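You operate a simulated robot arm through the tools that you are given. There is no shell and no other tool. Be economical: measure what you need, move in short steps, check, and stop when the job is done.

You run a simulated two-armed robot. Do the job below in one go: nothing can be reset, and whatever is moved stays where it is left.

Task
Put two scoops from the sack into the jug and tip the orange jar in.
Fine: scoop and jar go back where they stood; spill no more than a pinch from each. Set down upright: orange pellet jar.
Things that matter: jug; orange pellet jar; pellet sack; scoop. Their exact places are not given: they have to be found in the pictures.

Only the result counts: the job must be done as asked and must still hold three seconds after the hand-in. Knocking over, shifting, dropping, spilling or breaking anything else fails it.

Robot
Two 7-joint arms with two-finger parallel grippers on one trunk, on a base that drives. Base frame: it is fixed to the floor where the robot stands at the start and does not move with it; the origin is under the middle of the robot, x ahead of it, y to its left, z up. Units: mm, rad, N and s.
The left shoulder is at the start at [70, 177, 1095], the right one opposite. With the tool pointing down near the work surface each hand reaches from about 280 to 720 mm from the robot's upright axis, wherever it stands, measured 20 degrees to its own side. Places, roughly: pellet sack [600, -400, 300]. Payload 3.43 kg a hand.
The TCP of each hand is the grasp point between the finger pads, 30 mm short of the fingertips. In the tool frame z runs along the fingers and y along their closing line. The gripper opens to 94 mm. The fingers are 28 mm wide and 10 mm thick; the gripper's body (50 by 96 mm) begins 55 mm behind the TCP.
Orientation is that of the tool frame in the base frame, as a unit quaternion [w, x, y, z]. With the fingers straight down and closing along the base's y, the tool's x points along the base's -x, its y along +y and its z along -z.

Tools
- The arms move only by the tool move_arm. It takes "left_steps", "right_steps" or both (then of equal length, played together; a hand with none holds still); each is a list of rows, each a list of 7 numbers: the gripper command, from -1 (shut) to 1 (fully open), values between in proportion, then the shift along the base's x, y, z in mm, then the turn, a rotation vector about the base's x, y, z in degrees. In form: [[grip, dx, dy, dz, wx, wy, wz], ...]. A call has 1 to 20 rows; each row shifts and turns the commanded pose from where the row before left it. Each row takes 0.2 s and may step no farther than 50 mm and 0.15 rad from the row before; otherwise, or with a gripper value out of range, the whole call is refused. Where a pose cannot be reached the arm comes as near as it can. A force on the tool above 90 N (or 10 N above the force at the start of the call, whichever is more), or a blocked arm, ends the call early, and 0.2 s more pass. Each finger travels about 153 mm/s and halts on what it meets, pressing with about 37 N; the grip force reading is that of the motor and also rises with nothing between the fingers. The clock runs only during rows and for 0.2 s after the last one: add rows that do not move to give the fingers time. The reply holds the time, the measured pose of the TCP, the force on the tool along the base axes, the opening and the grip force, in the units named above and with some noise, with the torque about the TCP (base axes, N m) and any sound that the robot's microphone picked up, and new pictures: "views" is both (left out), scene, wrist or none (wrist: the cameras of the hands that moved).
- Cameras (640 x 400 px; columns grow to the right, rows downward): "scene" is now at [135.5, -31, 1421.4]; the picture's right is [-0.39, -0.92, 0.00], its down [-0.57, 0.24, -0.79] and it looks along [0.72, -0.31, -0.62] (base axes); focal length 214 px, centre (320, 200). "left" rides on the left gripper at [76, -14, -103] in its tool frame; the picture's right is [0.18, 0.98, 0.00], its down [-0.75, 0.14, -0.64] and it looks along [-0.63, 0.12, 0.77] (tool axes); focal length 243 px, centre (320, 200). "right" rides on the right gripper at [76, 14, -102] in its tool frame; the picture's right is [-0.18, 0.98, 0.00], its down [-0.75, -0.14, -0.64] and it looks along [-0.63, -0.12, 0.77] (tool axes); focal length 243 px, centre (320, 200).
- move_column(by): slides the trunk up (or, below 0, down) by that many mm; the arms and the scene camera ride with it, the base frame stays. It gives what a move gives, with no picture.
- drive_base(legs): drives the robot by 1 to 6 legs, each [ahead, turn to the left] in mm and rad, along the robot's own axes; the way and the turn of a leg run together, so that a leg with both is an arc; at most 1500 mm and 3.142 rad a leg. The arms and the cameras ride along, it lands a little off, and it stops where it bumps. It gives what a move gives, and a new picture of the scene camera.
- turn_head(pan, tilt): turns the head with the scene camera to pan (to the left, within 1.501 rad either way) and tilt (down, from -0.506 to 1.204), counted from straight ahead of the robot. It gives what a move gives, and a new picture of the scene camera.
- probe_pixels(camera, pixels): there is no depth. For up to 12 entries [column, row, z] of the newest picture of that camera ("zoom" is the newest enlarged one), the place [x, y] in the base frame at which the ray of that pixel passes the height z, good to about 3 mm, but the place of the scene camera against the robot may be out by one fixed shift of up to 18 mm in any direction. The clock stands still meanwhile.
- enlarge(camera, box): a new picture of the part [left, top, right, bottom] of that camera's present view, enlarged. The clock stands still meanwhile.
- sign_off(): hands the job in; it is judged then, once.

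Work in short steps. Measure before you move; look again where a grasp or a placing could have gone wrong, and mend it. You have 80 turns and 260 pictures in all, those below and enlarged ones among them. Open the grippers and draw the arms clear of the work before you hand the job in, unless the task says otherwise; then end with one line.

The tools are called as a command line: name --argument value ..., lists and objects as JSON in quotes. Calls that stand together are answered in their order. move_arm: Moves the arms, as the interface text tells. Its arguments: {"type":"object","properties":{"left_steps":{"type":"array","items":{"type":"array","items":{"type":"number"}}},"right_steps":{"type":"array","items":{"type":"array","items":{"type":"number"}}},"views":{"type":"string","enum":["both","scene","wrist","none"]}},"required":[]} The other tools are called the same way: move_column (by) slides the trunk up or down; drive_base (legs) drives the base; turn_head (pan, tilt) turns the head that bears the scene camera; probe_pixels (camera, pixels) gives the place at which the rays of pixels pass given heights; enlarge (camera, box) takes an enlarged picture of a part of a camera's view; sign_off () hands the job in.

At the start:

```text
clock: 0.0
left_ee_pos: [493.5, 77.7, 1192.6]
left_orientation: [0.001, 0.0, 1.0, 0.0]
left_wrist_force: [0.2, 0.4, 0.2]
left_ft_torque: [0.01, 0.0, 0.0]
left_gripper_width: 94.2
left_grasp_force: 0.0
right_ee_pos: [499.4, -330.1, 1228.5]
right_orientation: [0.0, 0.0, 1.0, 0.0]
right_wrist_force: [0.0, 0.3, 0.2]
right_ft_torque: [0.03, 0.01, 0.02]
right_gripper_width: 94.0
right_grasp_force: 0.1
trunk travel left (down, up): [-675.0, 165.0]
robot x, y, heading: [-1.0, 0.6, -0.0]
head pan, tilt: [-0.405, 0.663]
```

scene: 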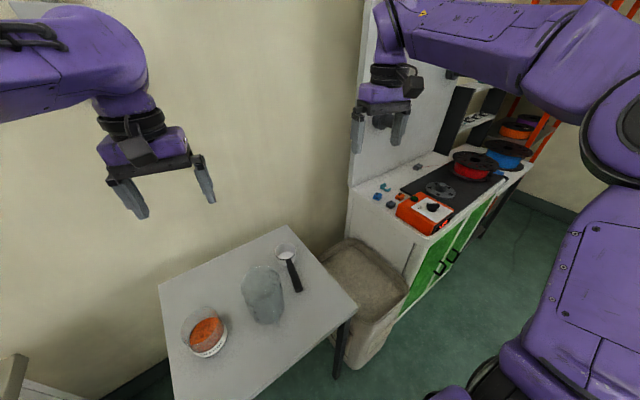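
right: 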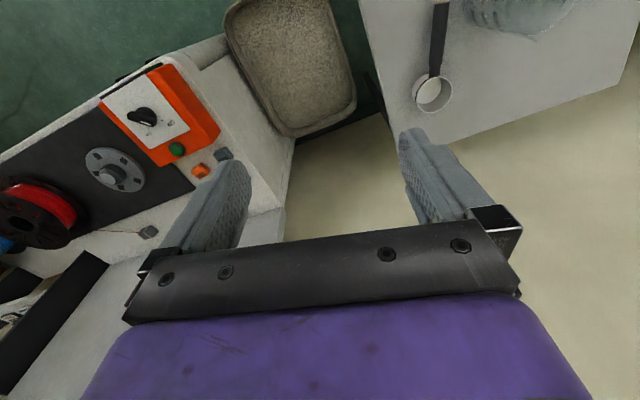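
left: 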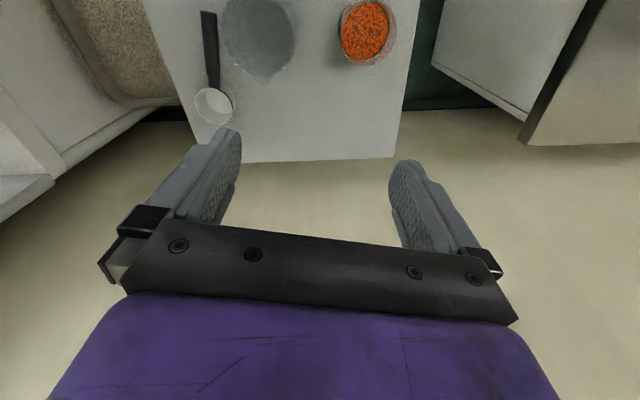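

The table shows the jar (205,330), jug (263,295), scoop (288,265) and the sack right of it (365,280). I enlarge the scene to see the details.

enlarge --camera "scene" --box '[150, 210, 420, 390]'

probe_pixels --camera "scene" --pixels '[[159, 286, 600], [282, 226, 600], [357, 308, 600], [205, 350, 600], [265, 318, 600], [287, 262, 600], [299, 291, 600], [345, 240, 400], [408, 290, 400], [360, 340, 400], [318, 258, 400]]'

enlarge --camera "left" --box '[140, 0, 440, 170]'

enlarge --camera "right" --box '[200, 0, 640, 180]'

```text
2.22 times, centred on (285, 300) of scene
```

zoom: 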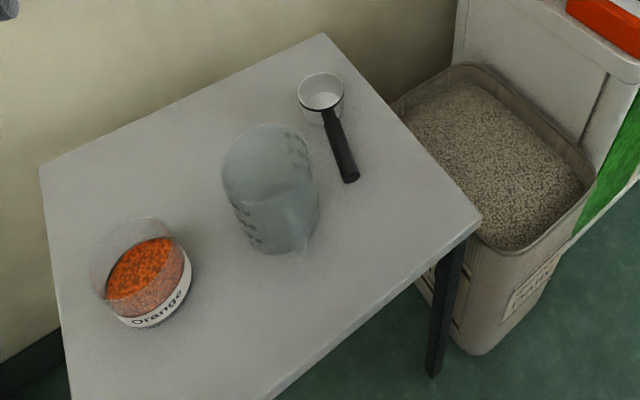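

```text
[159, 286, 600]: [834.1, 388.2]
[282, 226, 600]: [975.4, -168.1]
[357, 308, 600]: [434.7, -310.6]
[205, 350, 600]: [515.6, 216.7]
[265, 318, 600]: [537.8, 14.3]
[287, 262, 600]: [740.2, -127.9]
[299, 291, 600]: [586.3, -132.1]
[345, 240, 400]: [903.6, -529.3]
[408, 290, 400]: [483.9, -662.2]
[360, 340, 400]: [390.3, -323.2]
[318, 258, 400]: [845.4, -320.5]
```

```text
2.13 times, centred on (290, 85) of left
```

zoom: 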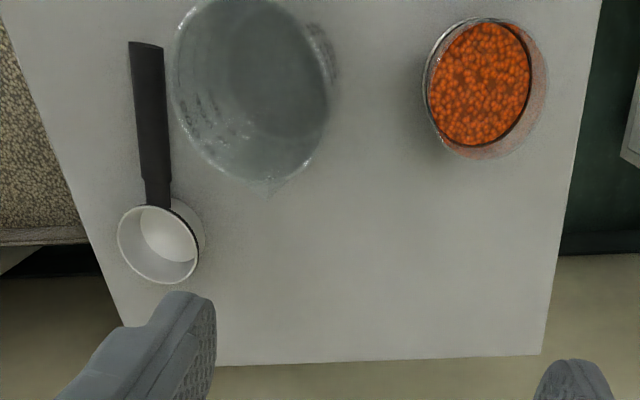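

```text
1.45 times, centred on (420, 90) of right
```

zoom: 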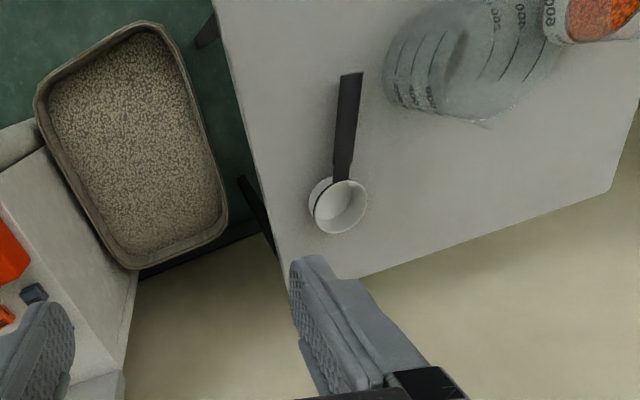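

To find the table height I triangulate the table corner and the scoop handle end from the left, right and scene cameras.

probe_pixels --camera "left" --pixels '[[394, 157, 400], [394, 157, 500], [394, 157, 600], [394, 157, 700], [208, 12, 400], [208, 12, 500], [208, 12, 600], [208, 12, 700]]'

probe_pixels --camera "scene" --pixels '[[159, 286, 400], [159, 286, 500], [159, 286, 600], [159, 286, 700], [299, 291, 400], [299, 291, 500], [299, 291, 600], [299, 291, 700]]'

probe_pixels --camera "right" --pixels '[[441, 4, 400], [441, 4, 500], [441, 4, 600], [441, 4, 700]]'

```text
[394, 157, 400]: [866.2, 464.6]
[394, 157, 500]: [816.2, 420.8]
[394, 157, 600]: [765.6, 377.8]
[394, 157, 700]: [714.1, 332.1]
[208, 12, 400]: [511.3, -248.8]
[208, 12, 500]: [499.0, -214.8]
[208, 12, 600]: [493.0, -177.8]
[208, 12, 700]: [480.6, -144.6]
```

```text
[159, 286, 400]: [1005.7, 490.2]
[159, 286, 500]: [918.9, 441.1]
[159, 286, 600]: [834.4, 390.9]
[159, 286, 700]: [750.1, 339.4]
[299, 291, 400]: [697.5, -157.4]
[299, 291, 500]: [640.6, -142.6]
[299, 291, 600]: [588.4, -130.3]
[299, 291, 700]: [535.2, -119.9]
```

```text
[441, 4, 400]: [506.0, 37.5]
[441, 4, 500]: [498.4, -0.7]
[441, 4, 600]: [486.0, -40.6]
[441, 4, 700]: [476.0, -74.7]
```

Table surface seems about z 780. Next I triangulate the sack rim the same way and get the other items at table height.

probe_pixels --camera "zoom" --pixels '[[135, 268, 500], [135, 268, 600], [135, 268, 700], [228, 222, 500], [228, 222, 600], [228, 222, 700], [35, 100, 500], [35, 100, 600], [35, 100, 700], [155, 23, 500], [155, 23, 600], [155, 23, 700]]'

probe_pixels --camera "scene" --pixels '[[350, 239, 500], [350, 239, 600], [350, 239, 700], [319, 257, 500], [319, 257, 600], [319, 257, 700], [409, 291, 500], [409, 291, 600], [409, 291, 700], [375, 322, 500], [375, 322, 600], [375, 322, 700]]'

probe_pixels --camera "scene" --pixels '[[159, 286, 780], [282, 226, 780], [357, 308, 780], [205, 350, 780], [267, 322, 780], [286, 252, 830], [298, 290, 800], [263, 268, 960]]'

```text
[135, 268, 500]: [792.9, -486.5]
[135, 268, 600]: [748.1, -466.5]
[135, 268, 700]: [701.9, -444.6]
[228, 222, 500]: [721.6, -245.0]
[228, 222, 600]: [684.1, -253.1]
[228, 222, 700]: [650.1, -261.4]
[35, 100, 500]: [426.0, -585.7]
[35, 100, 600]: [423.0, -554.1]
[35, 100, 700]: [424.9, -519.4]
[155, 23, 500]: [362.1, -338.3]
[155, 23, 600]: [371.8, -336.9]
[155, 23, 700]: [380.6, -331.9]
```

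```text
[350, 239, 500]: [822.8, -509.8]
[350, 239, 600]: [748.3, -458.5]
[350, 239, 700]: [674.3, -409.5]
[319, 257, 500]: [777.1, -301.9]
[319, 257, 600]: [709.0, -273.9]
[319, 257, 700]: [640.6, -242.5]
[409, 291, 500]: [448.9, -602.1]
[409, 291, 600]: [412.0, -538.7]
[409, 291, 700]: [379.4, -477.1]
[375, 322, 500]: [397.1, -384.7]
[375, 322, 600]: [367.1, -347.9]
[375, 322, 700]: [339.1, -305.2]
```

```text
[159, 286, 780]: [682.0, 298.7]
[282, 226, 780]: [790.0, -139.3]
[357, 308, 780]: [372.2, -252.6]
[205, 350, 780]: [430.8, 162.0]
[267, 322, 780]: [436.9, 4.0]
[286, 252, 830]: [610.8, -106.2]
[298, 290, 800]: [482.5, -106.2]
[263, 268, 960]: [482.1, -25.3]
```

The sack rim comes out at z≈600, centred about (558,-405). I pull both hands back and lower to look at the table items from closer.

move_arm --left_steps '[[1, -40, 10, -25, 0, 0, 0], [1, -40, 10, -25, 0, 0, 0], [1, -40, 10, -25, 0, 0, 0], [1, -40, 10, -25, 0, 0, 0], [1, 0, 0, 0, 0, 0, 0]]' --right_steps '[[1, -40, 35, -25, 0, 0, 0], [1, -40, 35, -25, 0, 0, 0], [1, -40, 35, -25, 0, 0, 0], [1, -20, 35, -25, 0, 0, 0], [1, 0, 0, 0, 0, 0, 0]]'

```text
refused: row 1 steps farther than a row can; nothing moved
```

Right steps were too long; I repeat with shorter rows.

move_arm --left_steps '[[1, -32, 8, -20, 0, 0, 0], [1, -32, 8, -20, 0, 0, 0], [1, -32, 8, -20, 0, 0, 0], [1, -32, 8, -20, 0, 0, 0], [1, -32, 8, -20, 0, 0, 0], [1, 0, 0, 0, 0, 0, 0]]' --right_steps '[[1, -28, 28, -25, 0, 0, 0], [1, -28, 28, -25, 0, 0, 0], [1, -28, 28, -25, 0, 0, 0], [1, -28, 28, -25, 0, 0, 0], [1, -28, 28, -25, 0, 0, 0], [1, 0, 0, 0, 0, 0, 0]]'

```text
clock: 1.4
left_ee_pos: [331.5, 117.0, 1093.2]
left_orientation: [0.0, 0.0, 1.0, 0.0]
left_wrist_force: [0.4, -1.0, 0.1]
left_ft_torque: [0.02, 0.03, 0.01]
left_gripper_width: 93.7
left_grasp_force: 0.0
right_ee_pos: [434.9, -262.4, 1172.0]
right_orientation: [-0.002, -0.002, 1.0, -0.001]
right_wrist_force: [0.0, 0.4, 0.4]
right_ft_torque: [-0.01, 0.0, 0.04]
right_gripper_width: 93.9
right_grasp_force: 0.0
right hand out of reach, approached as far as the arm can: row 3, 4, 5
trunk travel left (down, up): [-675.0, 165.0]
robot x, y, heading: [0.6, 1.0, -0.004]
head pan, tilt: [-0.405, 0.663]
```

scene: 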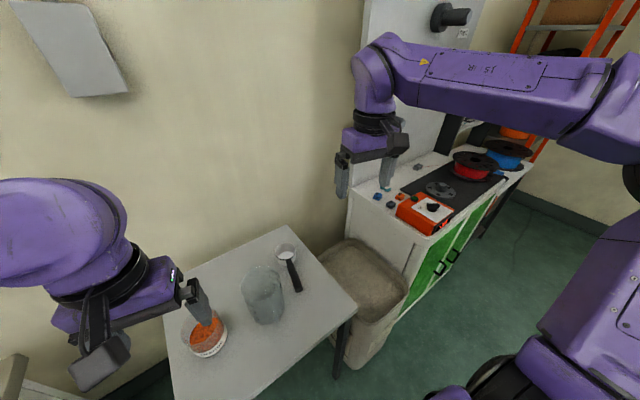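
right: 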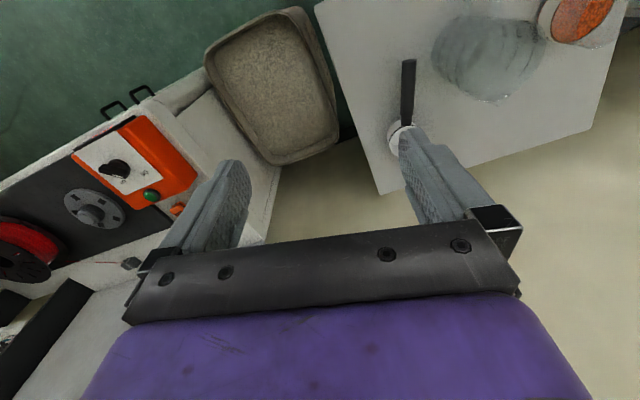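
left: 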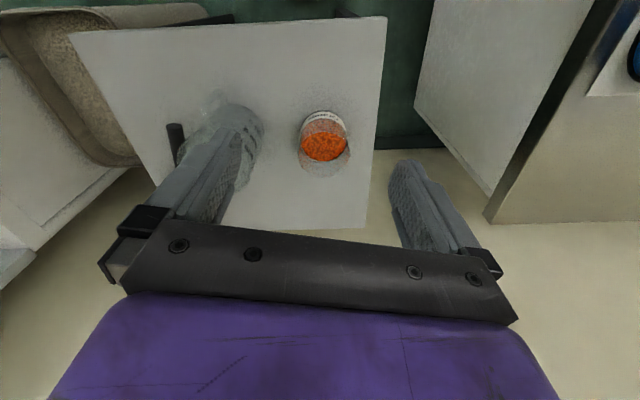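

The left camera sees the jar at (322,140) and the jug at (235,130). I enlarge both wrist views for measuring.

enlarge --camera "left" --box '[160, 60, 400, 210]'

enlarge --camera "right" --box '[320, 0, 640, 200]'

enlarge --camera "scene" --box '[170, 230, 330, 330]'

probe_pixels --camera "left" --pixels '[[70, 33, 760], [70, 33, 780], [70, 33, 800], [386, 16, 760], [386, 16, 780], [386, 16, 800], [366, 229, 760], [366, 229, 780], [366, 229, 800]]'

probe_pixels --camera "right" --pixels '[[314, 4, 760], [314, 4, 780], [314, 4, 800], [381, 194, 760], [381, 194, 780], [381, 194, 800], [591, 132, 760], [591, 132, 780], [591, 132, 800]]'

```text
2.67 times, centred on (280, 135) of left
```

zoom: 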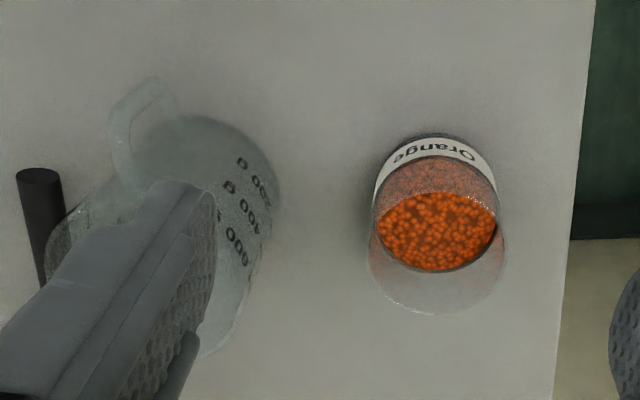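

```text
2.00 times, centred on (480, 100) of right
```

zoom: 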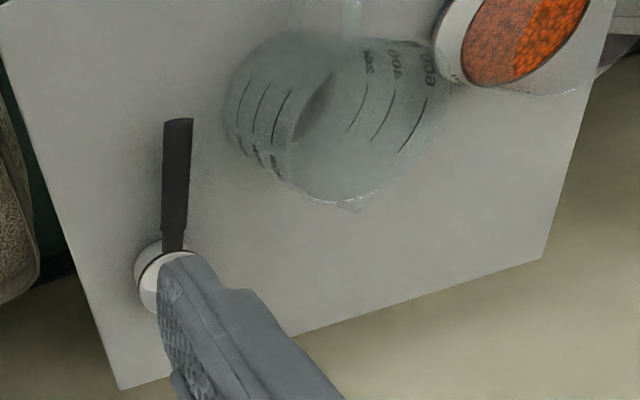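

```text
4.00 times, centred on (250, 280) of scene
```

zoom: 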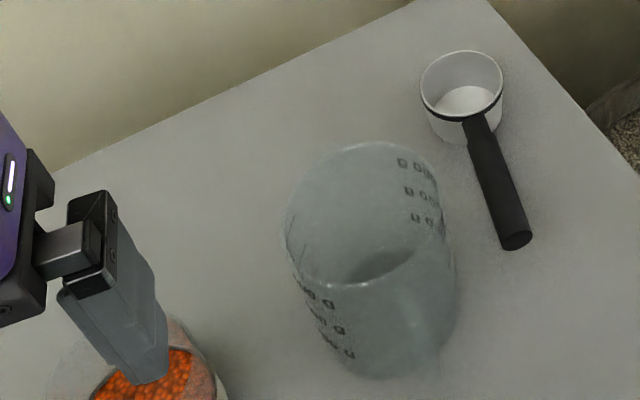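

```text
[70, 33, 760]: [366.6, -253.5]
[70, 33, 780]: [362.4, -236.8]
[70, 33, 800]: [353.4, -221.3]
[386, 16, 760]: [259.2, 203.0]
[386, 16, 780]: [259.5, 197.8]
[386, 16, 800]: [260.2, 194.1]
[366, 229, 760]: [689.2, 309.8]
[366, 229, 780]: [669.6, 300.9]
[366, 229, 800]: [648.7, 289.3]
```

```text
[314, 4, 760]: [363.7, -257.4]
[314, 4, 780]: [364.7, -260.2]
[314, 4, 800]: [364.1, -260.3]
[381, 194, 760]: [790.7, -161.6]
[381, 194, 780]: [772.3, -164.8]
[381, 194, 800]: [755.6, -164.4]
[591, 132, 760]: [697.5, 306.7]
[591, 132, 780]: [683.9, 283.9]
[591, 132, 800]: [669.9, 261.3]
```

Table top triangulates to z≈757. I now probe the jar in the left picture and scoop/jug in the scene zoom.

probe_pixels --camera "left" --pixels '[[323, 110.6, 757], [300, 137, 760], [346.7, 137, 760], [298, 149.3, 820], [349.8, 149.3, 820], [324, 178, 820], [298, 149.3, 840], [349.8, 149.3, 840], [324, 178, 840]]'

probe_pixels --camera "zoom" --pixels '[[462, 85, 800], [420, 88, 800], [504, 88, 800], [515, 238, 790], [475, 122, 795], [395, 378, 757], [287, 215, 900], [440, 200, 900], [365, 142, 900], [340, 287, 900], [445, 140, 757]]'

probe_pixels --camera "right" --pixels '[[409, 60, 780], [409, 60, 800], [405, 122, 780], [405, 122, 800], [388, 140, 800], [432, 68, 900], [545, 30, 900], [497, 103, 900], [472, 15, 757]]'

```text
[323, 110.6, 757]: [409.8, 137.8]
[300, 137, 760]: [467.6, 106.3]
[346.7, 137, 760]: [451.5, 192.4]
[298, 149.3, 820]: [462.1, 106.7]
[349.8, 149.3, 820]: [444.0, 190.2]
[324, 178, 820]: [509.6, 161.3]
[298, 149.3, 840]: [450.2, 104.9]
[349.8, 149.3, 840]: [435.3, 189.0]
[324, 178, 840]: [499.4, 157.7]
```

```text
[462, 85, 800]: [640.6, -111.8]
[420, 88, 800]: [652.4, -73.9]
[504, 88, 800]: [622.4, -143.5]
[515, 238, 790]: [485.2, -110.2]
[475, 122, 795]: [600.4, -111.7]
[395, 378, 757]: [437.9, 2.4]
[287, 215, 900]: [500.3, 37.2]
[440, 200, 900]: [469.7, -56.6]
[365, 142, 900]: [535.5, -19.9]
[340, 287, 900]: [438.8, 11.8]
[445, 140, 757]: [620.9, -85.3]
```

```text
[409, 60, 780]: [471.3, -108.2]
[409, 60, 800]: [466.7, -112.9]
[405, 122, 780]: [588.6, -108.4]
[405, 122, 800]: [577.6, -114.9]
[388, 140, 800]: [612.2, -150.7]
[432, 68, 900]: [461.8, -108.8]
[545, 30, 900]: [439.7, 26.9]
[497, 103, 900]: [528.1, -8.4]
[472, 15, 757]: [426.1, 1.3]
```

Estimates: jar centre ≈(453,148), ⌀≈85, rim z≈845; scoop handle along x at y≈-111, z≈790, cup centre ≈(630,-110); jug centre ≈(485,-10), rim ≈900. I send the right hand above the scoop and see where it lands.

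move_arm --right_steps '[[0, 20, 0, -40, 0, 0, 0], [0, 20, 20, -40, 0, 0, 0], [0, 20, 25, -35, 0, 0, 0], [0, 0, 25, -35, 0, 0, 0], [0, 0, 0, 0, 0, 0, 0]]' --views "wrist"

```text
clock: 2.6
left_ee_pos: [331.5, 117.4, 1093.4]
left_orientation: [0.001, 0.0, 1.0, 0.0]
left_wrist_force: [-0.2, -0.2, 0.4]
left_ft_torque: [0.02, -0.01, 0.0]
left_gripper_width: 94.1
left_grasp_force: 0.1
right_ee_pos: [495.9, -193.6, 1022.4]
right_orientation: [0.001, 0.0, 1.0, 0.001]
right_wrist_force: [-0.7, -0.4, -0.2]
right_ft_torque: [0.01, -0.03, 0.01]
right_gripper_width: 47.3
right_grasp_force: 0.0
trunk travel left (down, up): [-675.0, 165.0]
robot x, y, heading: [-2.4, 0.9, 0.002]
head pan, tilt: [-0.405, 0.663]
```

right: 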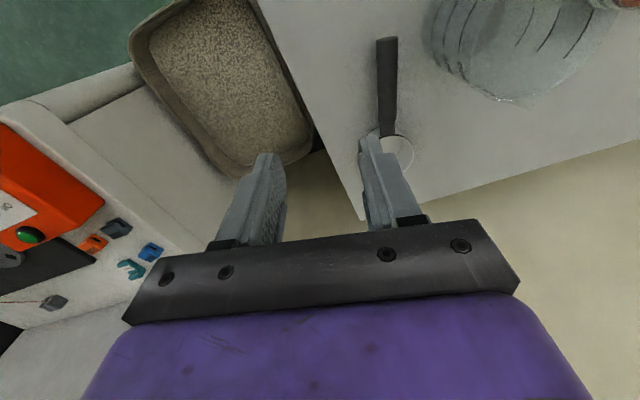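

The hand tracks from its actual pose, so I shift it to y≈-112 over the handle and lower to z≈960.

move_arm --right_steps '[[0, 2, 40, -20, 0, 0, 0], [0, 2, 41, -20, 0, 0, 0], [0, 0, 0, -20, 0, 0, 0], [0, 0, 0, 0, 0, 0, 0]]' --views "wrist"

enlarge --camera "right" --box '[200, 20, 520, 220]'

```text
clock: 3.6
left_ee_pos: [330.6, 119.1, 1093.5]
left_orientation: [0.001, -0.001, 1.0, -0.001]
left_wrist_force: [0.2, 0.3, -0.3]
left_ft_torque: [-0.02, 0.02, 0.02]
left_gripper_width: 94.1
left_grasp_force: 0.1
right_ee_pos: [522.4, -141.1, 988.1]
right_orientation: [-0.001, -0.003, 1.0, 0.0]
right_wrist_force: [0.4, 0.3, 0.4]
right_ft_torque: [0.0, 0.03, -0.05]
right_gripper_width: 47.1
right_grasp_force: 0.1
right hand out of reach, approached as far as the arm can: row 2, 3
trunk travel left (down, up): [-675.0, 165.0]
robot x, y, heading: [0.4, -2.3, 0.002]
head pan, tilt: [-0.405, 0.663]
```

right: 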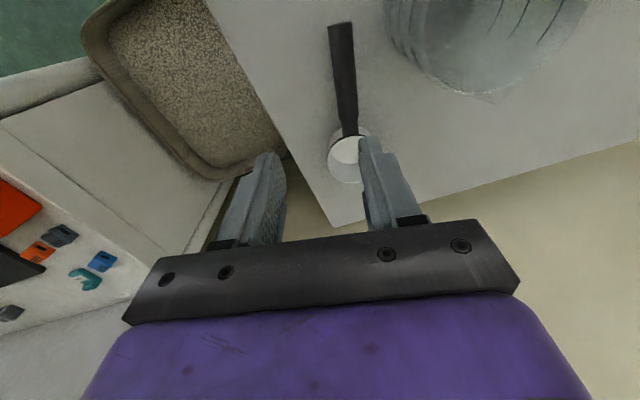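

```text
2.00 times, centred on (360, 120) of right
```

zoom: 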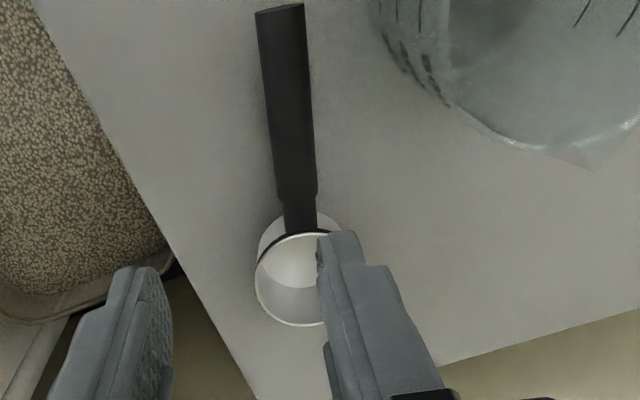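

The arm is folding too tightly near shoulder height; raising the trunk gives more room below the shoulder.

move_column --by 150

move_arm --right_steps '[[0, 0, 0, -45, 0, 0, 0], [0, 0, 0, -45, 0, 0, 0], [0, 0, 0, -45, 0, 0, 0], [0, 0, 15, -40, 0, 0, 0], [0, 0, 15, -20, 0, 0, 0], [0, 0, 0, 0, 0, 0, 0]]' --views "wrist"

enlarge --camera "right" --box '[200, 20, 520, 220]'

```text
clock: 5.3
left_ee_pos: [331.0, 117.9, 1242.8]
left_orientation: [0.001, 0.0, 1.0, 0.0]
left_wrist_force: [-0.5, -0.2, 0.0]
left_ft_torque: [0.03, -0.01, 0.0]
left_gripper_width: 93.9
left_grasp_force: 0.0
right_ee_pos: [522.2, -141.0, 1138.6]
right_orientation: [-0.003, -0.003, 1.0, -0.001]
right_wrist_force: [-0.6, -0.4, 0.0]
right_ft_torque: [0.04, 0.01, -0.01]
right_gripper_width: 47.0
right_grasp_force: 0.1
trunk travel left (down, up): [-825.0, 15.0]
robot x, y, heading: [0.4, 0.9, 0.001]
head pan, tilt: [-0.405, 0.663]
```

```text
clock: 6.8
left_ee_pos: [331.5, 116.6, 1244.2]
left_orientation: [0.001, 0.0, 1.0, 0.0]
left_wrist_force: [-0.2, 0.3, -0.1]
left_ft_torque: [-0.04, 0.0, 0.0]
left_gripper_width: 94.0
left_grasp_force: 0.1
right_ee_pos: [586.7, -176.9, 984.1]
right_orientation: [-0.005, -0.006, 1.0, 0.001]
right_wrist_force: [-0.3, 0.1, -0.5]
right_ft_torque: [0.02, -0.01, 0.03]
right_gripper_width: 47.2
right_grasp_force: 0.1
right hand out of reach, approached as far as the arm can: row 1, 2, 3, 4, 5
trunk travel left (down, up): [-825.0, 15.0]
robot x, y, heading: [-2.5, -0.6, -0.001]
head pan, tilt: [-0.405, 0.663]
```

right: 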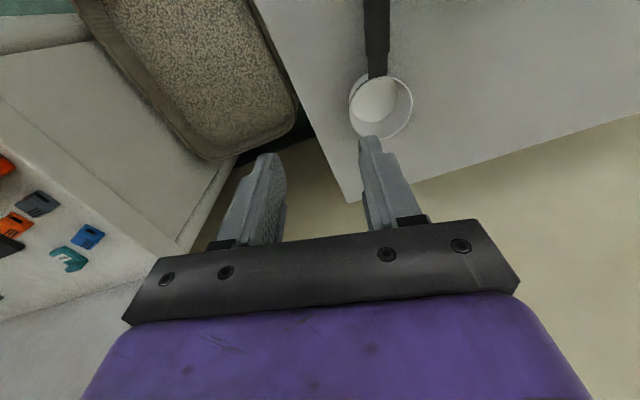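

```text
2.00 times, centred on (360, 120) of right
```

zoom: 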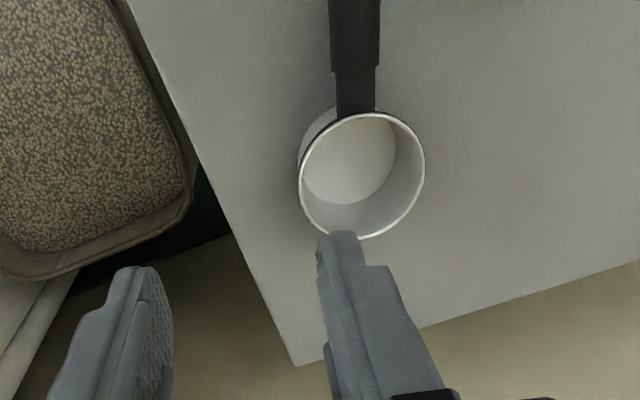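

The arm had to swing outward to pass shoulder level; now at z 984 I continue down to ~890 where reach should be ample, then move in.

move_arm --right_steps '[[0, 0, 0, -30, 0, 0, 0], [0, 0, 0, -30, 0, 0, 0], [0, 0, 0, -30, 0, 0, 0], [0, -20, 20, 0, 0, 0, 0], [0, -20, 20, 0, 0, 0, 0], [0, 0, 0, 0, 0, 0, 0]]' --views "both"

```text
clock: 8.2
left_ee_pos: [333.4, 117.2, 1242.7]
left_orientation: [0.0, 0.0, 1.0, 0.0]
left_wrist_force: [0.6, 0.3, -0.5]
left_ft_torque: [0.0, 0.02, -0.03]
left_gripper_width: 94.0
left_grasp_force: 0.1
right_ee_pos: [606.8, -180.1, 905.7]
right_orientation: [-0.007, -0.008, 1.0, 0.003]
right_wrist_force: [-0.2, 0.7, -0.4]
right_ft_torque: [0.0, 0.01, 0.01]
right_gripper_width: 47.1
right_grasp_force: 0.1
right hand out of reach, approached as far as the arm can: row 1, 2, 3, 4, 5
trunk travel left (down, up): [-825.0, 15.0]
robot x, y, heading: [2.8, -0.4, 0.002]
head pan, tilt: [-0.405, 0.663]
```

scene: 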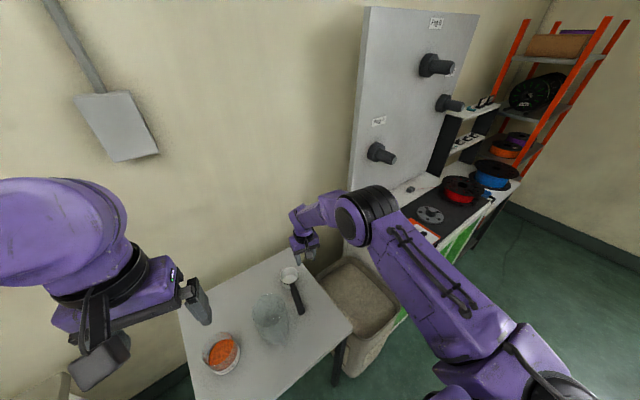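
right: 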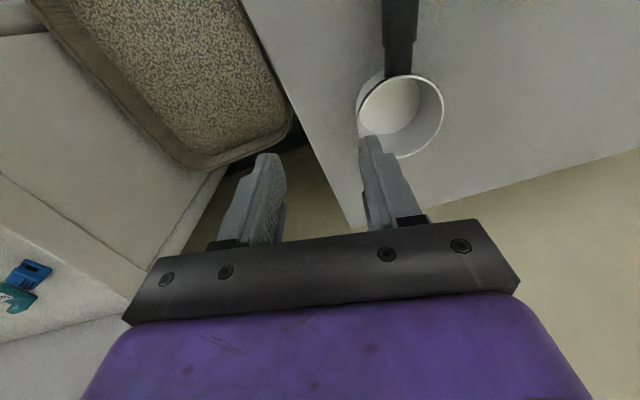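

The right hand is still blocked moving inward, which looks like a wrist limit. I test whether yawing the tool frees it.

move_arm --right_steps '[[0, 0, 0, 0, 0, 0, 8], [0, 0, 0, 0, 0, 0, 8], [0, 0, 0, 0, 0, 0, 8], [0, -15, 10, 0, 0, 0, 0], [0, -15, 10, 0, 0, 0, 0], [0, 0, 0, 0, 0, 0, 0]]' --views "none"

```text
clock: 9.6
left_ee_pos: [331.5, 117.2, 1243.2]
left_orientation: [0.001, 0.0, 1.0, 0.0]
left_wrist_force: [0.6, -0.4, -0.3]
left_ft_torque: [0.0, 0.01, -0.01]
left_gripper_width: 93.8
left_grasp_force: 0.0
right_ee_pos: [574.8, -159.2, 906.4]
right_orientation: [-0.003, -0.211, 0.978, -0.001]
right_wrist_force: [-0.1, 0.1, 0.1]
right_ft_torque: [-0.03, 0.03, 0.01]
right_gripper_width: 47.0
right_grasp_force: 0.2
trunk travel left (down, up): [-825.0, 15.0]
robot x, y, heading: [1.8, 1.1, 0.005]
head pan, tilt: [-0.405, 0.663]
```

Yaw +24° frees the arm, so a wrist joint was at its limit. I keep turning the same way to about 180°, which gives the same closing line with joint margin.

move_arm --right_steps '[[0, 0, 0, 0, 0, 0, 8], [0, 0, 0, 0, 0, 0, 8], [0, 0, 0, 0, 0, 0, 8], [0, 0, 0, 0, 0, 0, 8], [0, 0, 0, 0, 0, 0, 8], [0, 0, 0, 0, 0, 0, 8], [0, 0, 0, 0, 0, 0, 8], [0, 0, 0, 0, 0, 0, 8], [0, 0, 0, 0, 0, 0, 8], [0, 0, 0, 0, 0, 0, 8], [0, 0, 0, 0, 0, 0, 8], [0, 0, 0, 0, 0, 0, 8], [0, 0, 0, 0, 0, 0, 8], [0, 0, 0, 0, 0, 0, 8], [0, 0, 0, 0, 0, 0, 8], [0, 0, 0, 0, 0, 0, 8], [0, 0, 0, 0, 0, 0, 8], [0, 0, 0, 0, 0, 0, 8], [0, 0, 0, 0, 0, 0, 8], [0, 0, 0, 0, 0, 0, 3.6]]' --views "both"

```text
clock: 13.8
left_ee_pos: [332.3, 117.9, 1244.1]
left_orientation: [0.001, 0.001, 1.0, 0.0]
left_wrist_force: [0.6, -0.3, -0.6]
left_ft_torque: [0.04, 0.02, 0.0]
left_gripper_width: 93.8
left_grasp_force: 0.0
right_ee_pos: [575.1, -159.0, 906.4]
right_orientation: [-0.001, 1.0, 0.0, 0.002]
right_wrist_force: [0.8, -0.7, -0.1]
right_ft_torque: [0.0, 0.03, -0.01]
right_gripper_width: 47.2
right_grasp_force: 0.0
trunk travel left (down, up): [-825.0, 15.0]
robot x, y, heading: [3.7, -2.3, -0.002]
head pan, tilt: [-0.405, 0.663]
```

scene: 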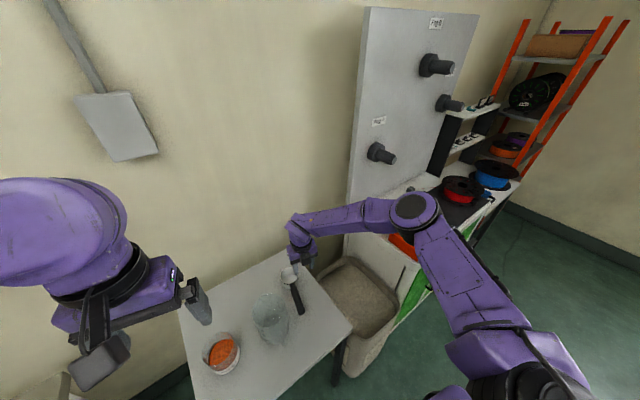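
right: 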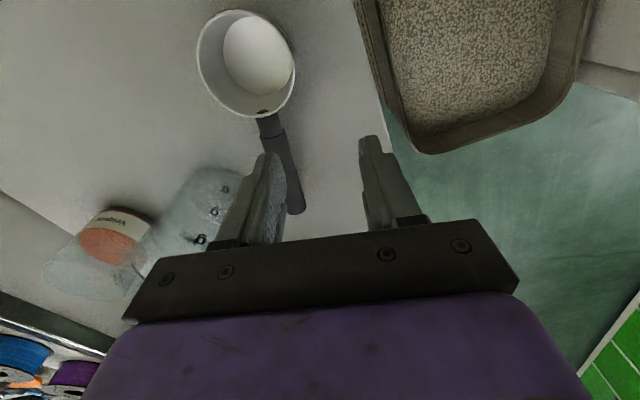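

The turn worked with no limits; the scoop is clear in view. I probe the handle and cup here.

probe_pixels --camera "right" --pixels '[[267, 122, 790], [296, 208, 790], [280, 165, 790], [280, 165, 800], [245, 63, 800], [197, 60, 800], [293, 68, 800], [244, 10, 800], [225, 115, 800]]'

move_arm --right_steps '[[0, -5, 24, -10, 0, 0, 0], [0, -5, 24, -10, 0, 0, 0], [0, 0, 0, -15, 0, 0, 0], [0, 0, 0, 0, 0, 0, 0]]' --views "wrist"

enlarge --camera "right" --box '[200, 20, 520, 220]'

```text
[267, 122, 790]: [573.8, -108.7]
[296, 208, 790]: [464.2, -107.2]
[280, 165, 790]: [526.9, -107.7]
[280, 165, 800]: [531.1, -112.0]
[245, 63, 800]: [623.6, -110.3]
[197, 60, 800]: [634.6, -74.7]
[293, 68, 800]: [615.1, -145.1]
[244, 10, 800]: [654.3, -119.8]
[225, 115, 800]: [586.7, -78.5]
```

```text
clock: 14.8
left_ee_pos: [331.4, 117.6, 1243.0]
left_orientation: [0.001, 0.0, 1.0, 0.0]
left_wrist_force: [-0.2, -0.4, 0.5]
left_ft_torque: [-0.01, 0.0, -0.01]
left_gripper_width: 93.9
left_grasp_force: 0.1
right_ee_pos: [564.1, -110.6, 870.3]
right_orientation: [0.0, 1.0, -0.001, 0.003]
right_wrist_force: [0.0, 0.4, 0.1]
right_ft_torque: [0.0, 0.0, -0.01]
right_gripper_width: 47.0
right_grasp_force: 0.1
trunk travel left (down, up): [-825.0, 15.0]
robot x, y, heading: [-0.6, -3.9, -0.002]
head pan, tilt: [-0.405, 0.663]
```

right: 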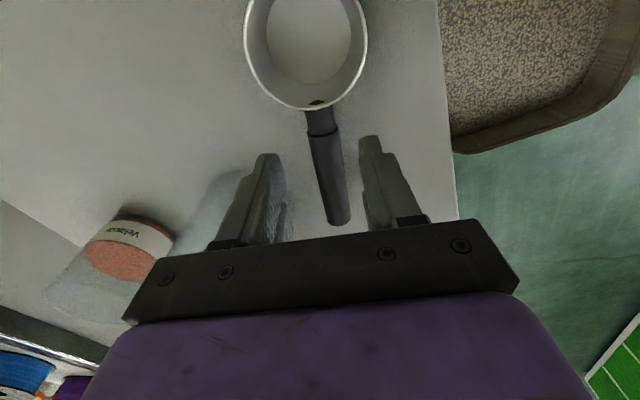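

```text
2.00 times, centred on (360, 120) of right
```

zoom: 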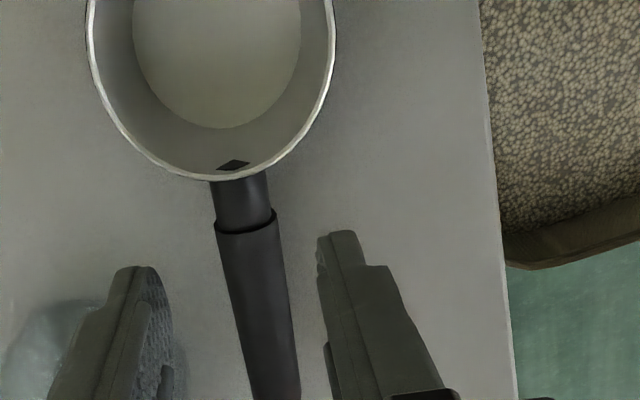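

Probing the same handle points here gives the handle height by parallax with the previous view.

probe_pixels --camera "right" --pixels '[[339, 220, 780], [339, 220, 800], [323, 132, 780], [323, 132, 800], [318, 106, 790], [318, 106, 810], [244, 35, 800], [367, 38, 800], [244, 35, 815], [367, 38, 815]]'

```text
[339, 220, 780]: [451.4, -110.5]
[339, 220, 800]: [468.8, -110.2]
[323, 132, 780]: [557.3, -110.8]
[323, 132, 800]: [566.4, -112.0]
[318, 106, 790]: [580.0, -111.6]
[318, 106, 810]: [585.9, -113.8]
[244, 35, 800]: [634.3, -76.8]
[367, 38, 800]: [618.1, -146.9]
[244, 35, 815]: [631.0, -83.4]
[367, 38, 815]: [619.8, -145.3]
```

Handle runs x 468–565 at y≈-111, z≈797. I descend to (548,-111,794) and close.

move_arm --right_steps '[[0, -8, 0, -20, 0, 0, 0], [0, -8, 0, -20, 0, 0, 0], [0, 0, 0, -20, 0, 0, 0], [0, 0, 0, -16, 0, 0, 0], [0, 0, 0, 0, 0, 0, 0]]' --views "wrist"

enlarge --camera "right" --box '[200, 20, 520, 220]'

```text
clock: 15.9
left_ee_pos: [331.6, 118.6, 1242.9]
left_orientation: [0.001, 0.0, 1.0, 0.0]
left_wrist_force: [-0.2, 0.4, -0.3]
left_ft_torque: [-0.01, 0.0, -0.01]
left_gripper_width: 94.0
left_grasp_force: 0.1
right_ee_pos: [549.2, -112.2, 796.5]
right_orientation: [0.0, 1.0, -0.001, 0.003]
right_wrist_force: [-0.2, 0.4, -0.2]
right_ft_torque: [-0.04, -0.01, -0.02]
right_gripper_width: 46.8
right_grasp_force: 0.1
trunk travel left (down, up): [-825.0, 15.0]
robot x, y, heading: [-0.0, 0.6, -0.0]
head pan, tilt: [-0.405, 0.663]
```

right: 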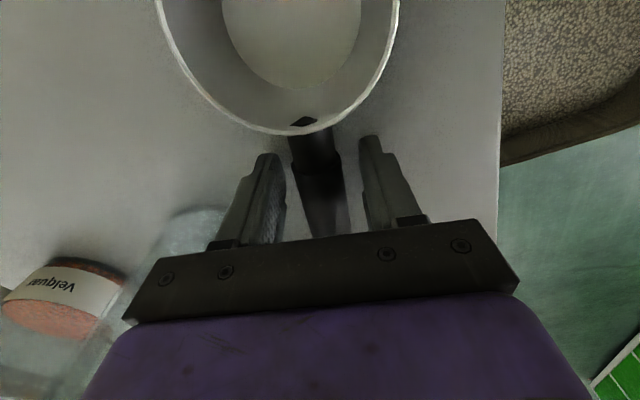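

```text
2.00 times, centred on (360, 120) of right
```

zoom: 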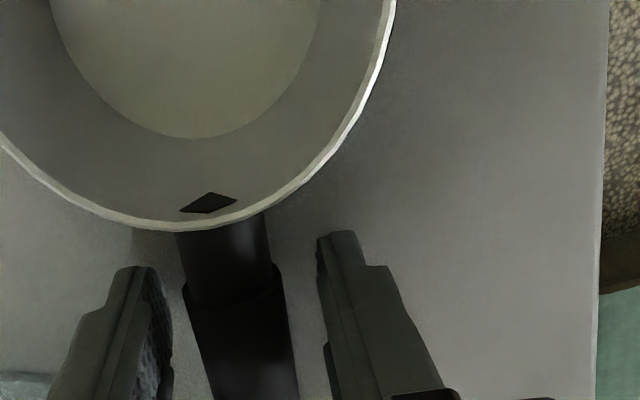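

The handle (zoom ~243,336) lies right at the TCP point; I close the gripper.

move_arm --right_steps '[[-1, 0, 0, 0, 0, 0, 0], [-1, 0, 0, 0, 0, 0, 0], [-1, 0, 0, 0, 0, 0, 0]]' --views "wrist"

```text
clock: 16.8
left_ee_pos: [331.4, 118.1, 1243.7]
left_orientation: [0.001, 0.0, 1.0, 0.0]
left_wrist_force: [-0.2, 0.1, -0.7]
left_ft_torque: [-0.02, 0.03, -0.05]
left_gripper_width: 94.4
left_grasp_force: 0.1
right_ee_pos: [547.9, -112.0, 795.7]
right_orientation: [-0.001, 1.0, -0.001, 0.002]
right_wrist_force: [0.1, -0.1, 0.7]
right_ft_torque: [0.05, 0.1, 0.04]
right_gripper_width: 28.5
right_grasp_force: 36.5
trunk travel left (down, up): [-825.0, 15.0]
robot x, y, heading: [-0.3, 0.1, 0.0]
head pan, tilt: [-0.405, 0.663]
```

right: 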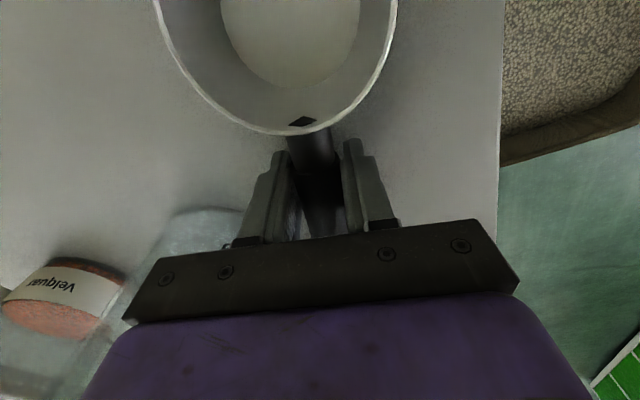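

Gripped at 28.5 mm. Lift 90 mm and check the hold.

move_arm --right_steps '[[-1, 0, 0, 20, 0, 0, 0], [-1, 0, 0, 30, 0, 0, 0], [-1, 0, 0, 40, 0, 0, 0], [-1, 0, 0, 0, 0, 0, 0], [-1, 0, 0, 0, 0, 0, 0]]'

```text
clock: 17.9
left_ee_pos: [333.0, 117.0, 1244.7]
left_orientation: [0.0, 0.0, 1.0, 0.0]
left_wrist_force: [0.4, 1.0, 0.0]
left_ft_torque: [0.03, 0.02, 0.03]
left_gripper_width: 93.9
left_grasp_force: 0.1
right_ee_pos: [548.2, -112.1, 883.5]
right_orientation: [-0.001, 1.0, -0.001, 0.002]
right_wrist_force: [-0.2, -0.2, -1.5]
right_ft_torque: [0.01, 0.04, -0.01]
right_gripper_width: 28.6
right_grasp_force: 37.7
trunk travel left (down, up): [-825.0, 15.0]
robot x, y, heading: [-3.0, 0.7, 0.003]
head pan, tilt: [-0.405, 0.663]
```

scene: 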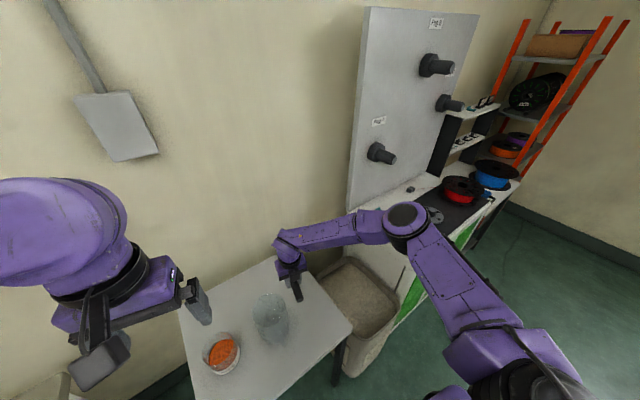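
right: 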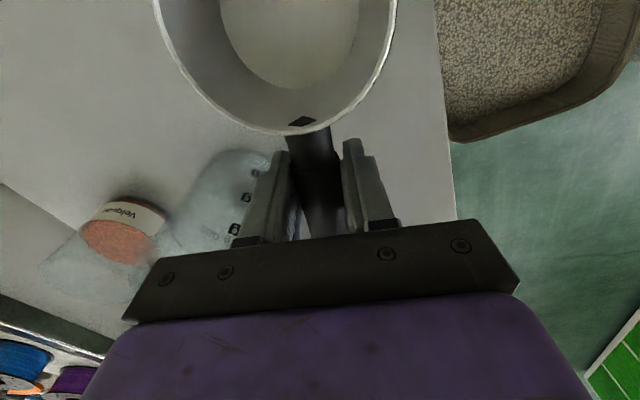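

The scoop is held firmly. I carry it over the sack (target TCP ≈ (448,-417)).

move_arm --right_steps '[[-1, 0, -44, 10, 0, 0, 0], [-1, -15, -44, 0, 0, 0, 0], [-1, -17, -43.5, 0, 0, 0, 0], [-1, -17, -43.5, 0, 0, 0, 0], [-1, -17, -43.5, 0, 0, 0, 0], [-1, -17, -43.5, 0, 0, 0, 0], [-1, -17, -43, 0, 0, 0, 0], [-1, 0, 0, 0, 0, 0, 0]]'

move_column --by -200

enlarge --camera "right" --box '[0, 0, 640, 400]'

turn_head --pan -0.65 --tilt 0.8

```text
clock: 19.8
left_ee_pos: [332.3, 118.4, 1243.2]
left_orientation: [0.001, 0.0, 1.0, 0.0]
left_wrist_force: [-0.5, 0.3, -0.1]
left_ft_torque: [-0.02, 0.02, 0.02]
left_gripper_width: 93.9
left_grasp_force: 0.0
right_ee_pos: [449.9, -416.1, 896.8]
right_orientation: [0.0, 1.0, 0.0, 0.002]
right_wrist_force: [0.2, -0.6, -1.3]
right_ft_torque: [-0.02, 0.07, 0.03]
right_gripper_width: 28.4
right_grasp_force: 36.7
trunk travel left (down, up): [-825.0, 15.0]
robot x, y, heading: [-2.2, -0.8, -0.007]
head pan, tilt: [-0.405, 0.663]
```

scene: 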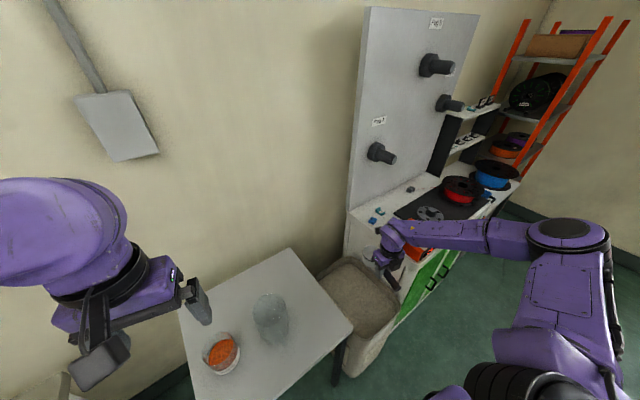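
right: 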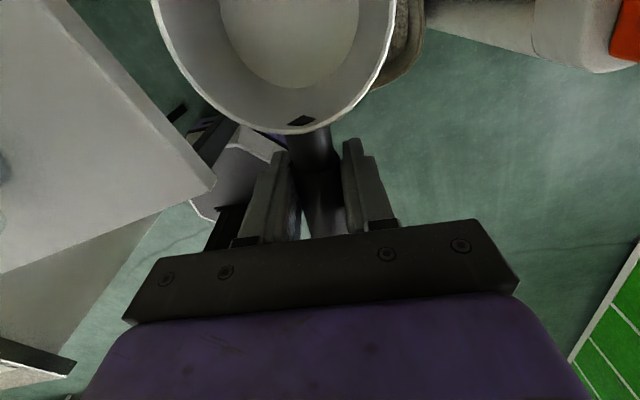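

```text
clock: 21.9
left_ee_pos: [331.5, 116.6, 1044.1]
left_orientation: [0.001, -0.001, 1.0, 0.0]
left_wrist_force: [0.6, 0.7, -0.1]
left_ft_torque: [-0.02, 0.0, 0.01]
left_gripper_width: 93.9
left_grasp_force: 0.1
right_ee_pos: [449.3, -416.8, 696.9]
right_orientation: [0.0, 1.0, 0.0, 0.001]
right_wrist_force: [-0.4, 0.0, -1.1]
right_ft_torque: [0.03, 0.06, 0.0]
right_gripper_width: 28.5
right_grasp_force: 36.6
trunk travel left (down, up): [-625.0, 215.0]
robot x, y, heading: [0.5, -0.8, -0.001]
head pan, tilt: [-0.405, 0.663]
```

```text
1.00 times, centred on (320, 200) of right (not enlarged: the box is as wide or as high as the picture)
```

zoom: 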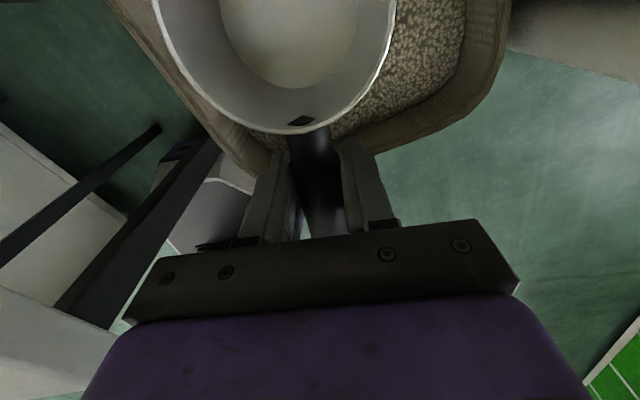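

```text
clock: 22.7
left_ee_pos: [332.0, 116.4, 1043.3]
left_orientation: [0.001, 0.001, 1.0, 0.0]
left_wrist_force: [0.6, 0.0, -0.1]
left_ft_torque: [-0.02, -0.03, 0.03]
left_gripper_width: 94.0
left_grasp_force: 0.1
right_ee_pos: [449.4, -416.9, 697.1]
right_orientation: [0.0, 1.0, -0.001, 0.002]
right_wrist_force: [0.1, 0.5, -2.4]
right_ft_torque: [0.02, 0.07, -0.04]
right_gripper_width: 28.4
right_grasp_force: 37.0
trunk travel left (down, up): [-625.0, 215.0]
robot x, y, heading: [4.4, -0.7, -0.003]
head pan, tilt: [-0.649, 0.799]
```

scene: 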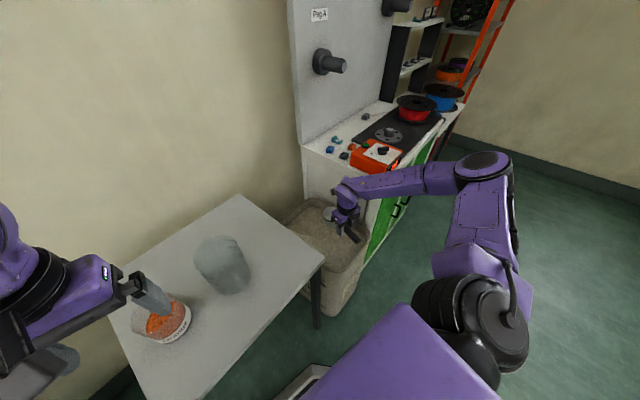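

The wrist view shows the near rim of the sack just under the handle. I probe the rim and the inner surface edge to fix the sack's place better.

probe_pixels --camera "right" --pixels '[[270, 170, 600], [385, 150, 600], [495, 70, 600], [110, 5, 600], [490, 20, 600], [205, 130, 600], [460, 60, 560], [250, 135, 560], [380, 125, 560], [340, 132, 560]]'

enlarge --camera "scene" --box '[260, 160, 420, 260]'

```text
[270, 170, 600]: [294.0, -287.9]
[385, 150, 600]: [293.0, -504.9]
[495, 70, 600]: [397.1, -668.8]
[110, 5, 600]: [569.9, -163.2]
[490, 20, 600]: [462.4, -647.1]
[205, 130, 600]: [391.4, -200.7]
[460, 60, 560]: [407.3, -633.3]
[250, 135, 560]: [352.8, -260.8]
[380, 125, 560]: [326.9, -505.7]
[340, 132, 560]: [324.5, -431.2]
```

```text
4.00 times, centred on (340, 210) of scene
```

zoom: 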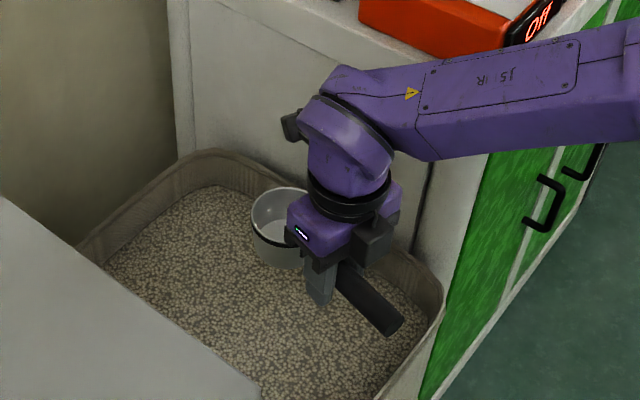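

The right probe likely used the older picture; I re-take the wrist picture and probe that one.

enlarge --camera "right" --box '[0, 0, 640, 400]'

probe_pixels --camera "zoom" --pixels '[[270, 170, 600], [385, 150, 600], [495, 70, 600], [110, 5, 600], [490, 20, 600], [205, 130, 600], [460, 60, 560], [250, 135, 560], [380, 125, 560], [340, 132, 560]]'

probe_pixels --camera "scene" --pixels '[[310, 199, 600], [364, 267, 600], [283, 223, 600], [312, 209, 560], [310, 230, 560], [345, 255, 560], [330, 245, 560]]'

```text
1.00 times, centred on (320, 200) of right (not enlarged: the box is as wide or as high as the picture)
```

zoom: 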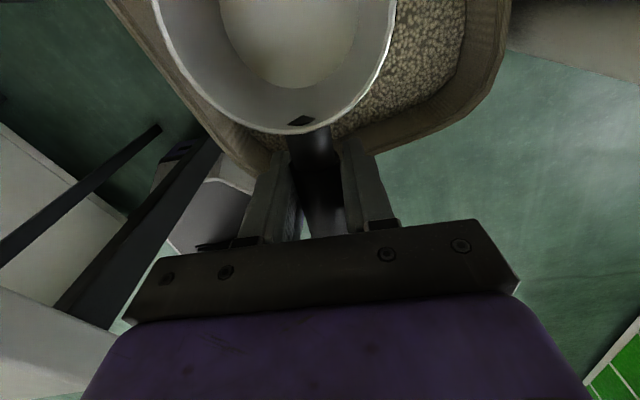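

```text
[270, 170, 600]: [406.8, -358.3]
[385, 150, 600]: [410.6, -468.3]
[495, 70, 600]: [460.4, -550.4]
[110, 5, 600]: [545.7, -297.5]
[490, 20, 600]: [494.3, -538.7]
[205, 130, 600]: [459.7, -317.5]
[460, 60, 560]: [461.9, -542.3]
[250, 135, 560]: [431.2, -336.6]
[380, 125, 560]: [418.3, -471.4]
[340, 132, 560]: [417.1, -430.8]
```

```text
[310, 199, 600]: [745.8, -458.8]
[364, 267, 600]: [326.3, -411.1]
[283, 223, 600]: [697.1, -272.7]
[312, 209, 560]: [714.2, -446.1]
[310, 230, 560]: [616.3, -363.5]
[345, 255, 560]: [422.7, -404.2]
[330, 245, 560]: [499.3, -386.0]
```

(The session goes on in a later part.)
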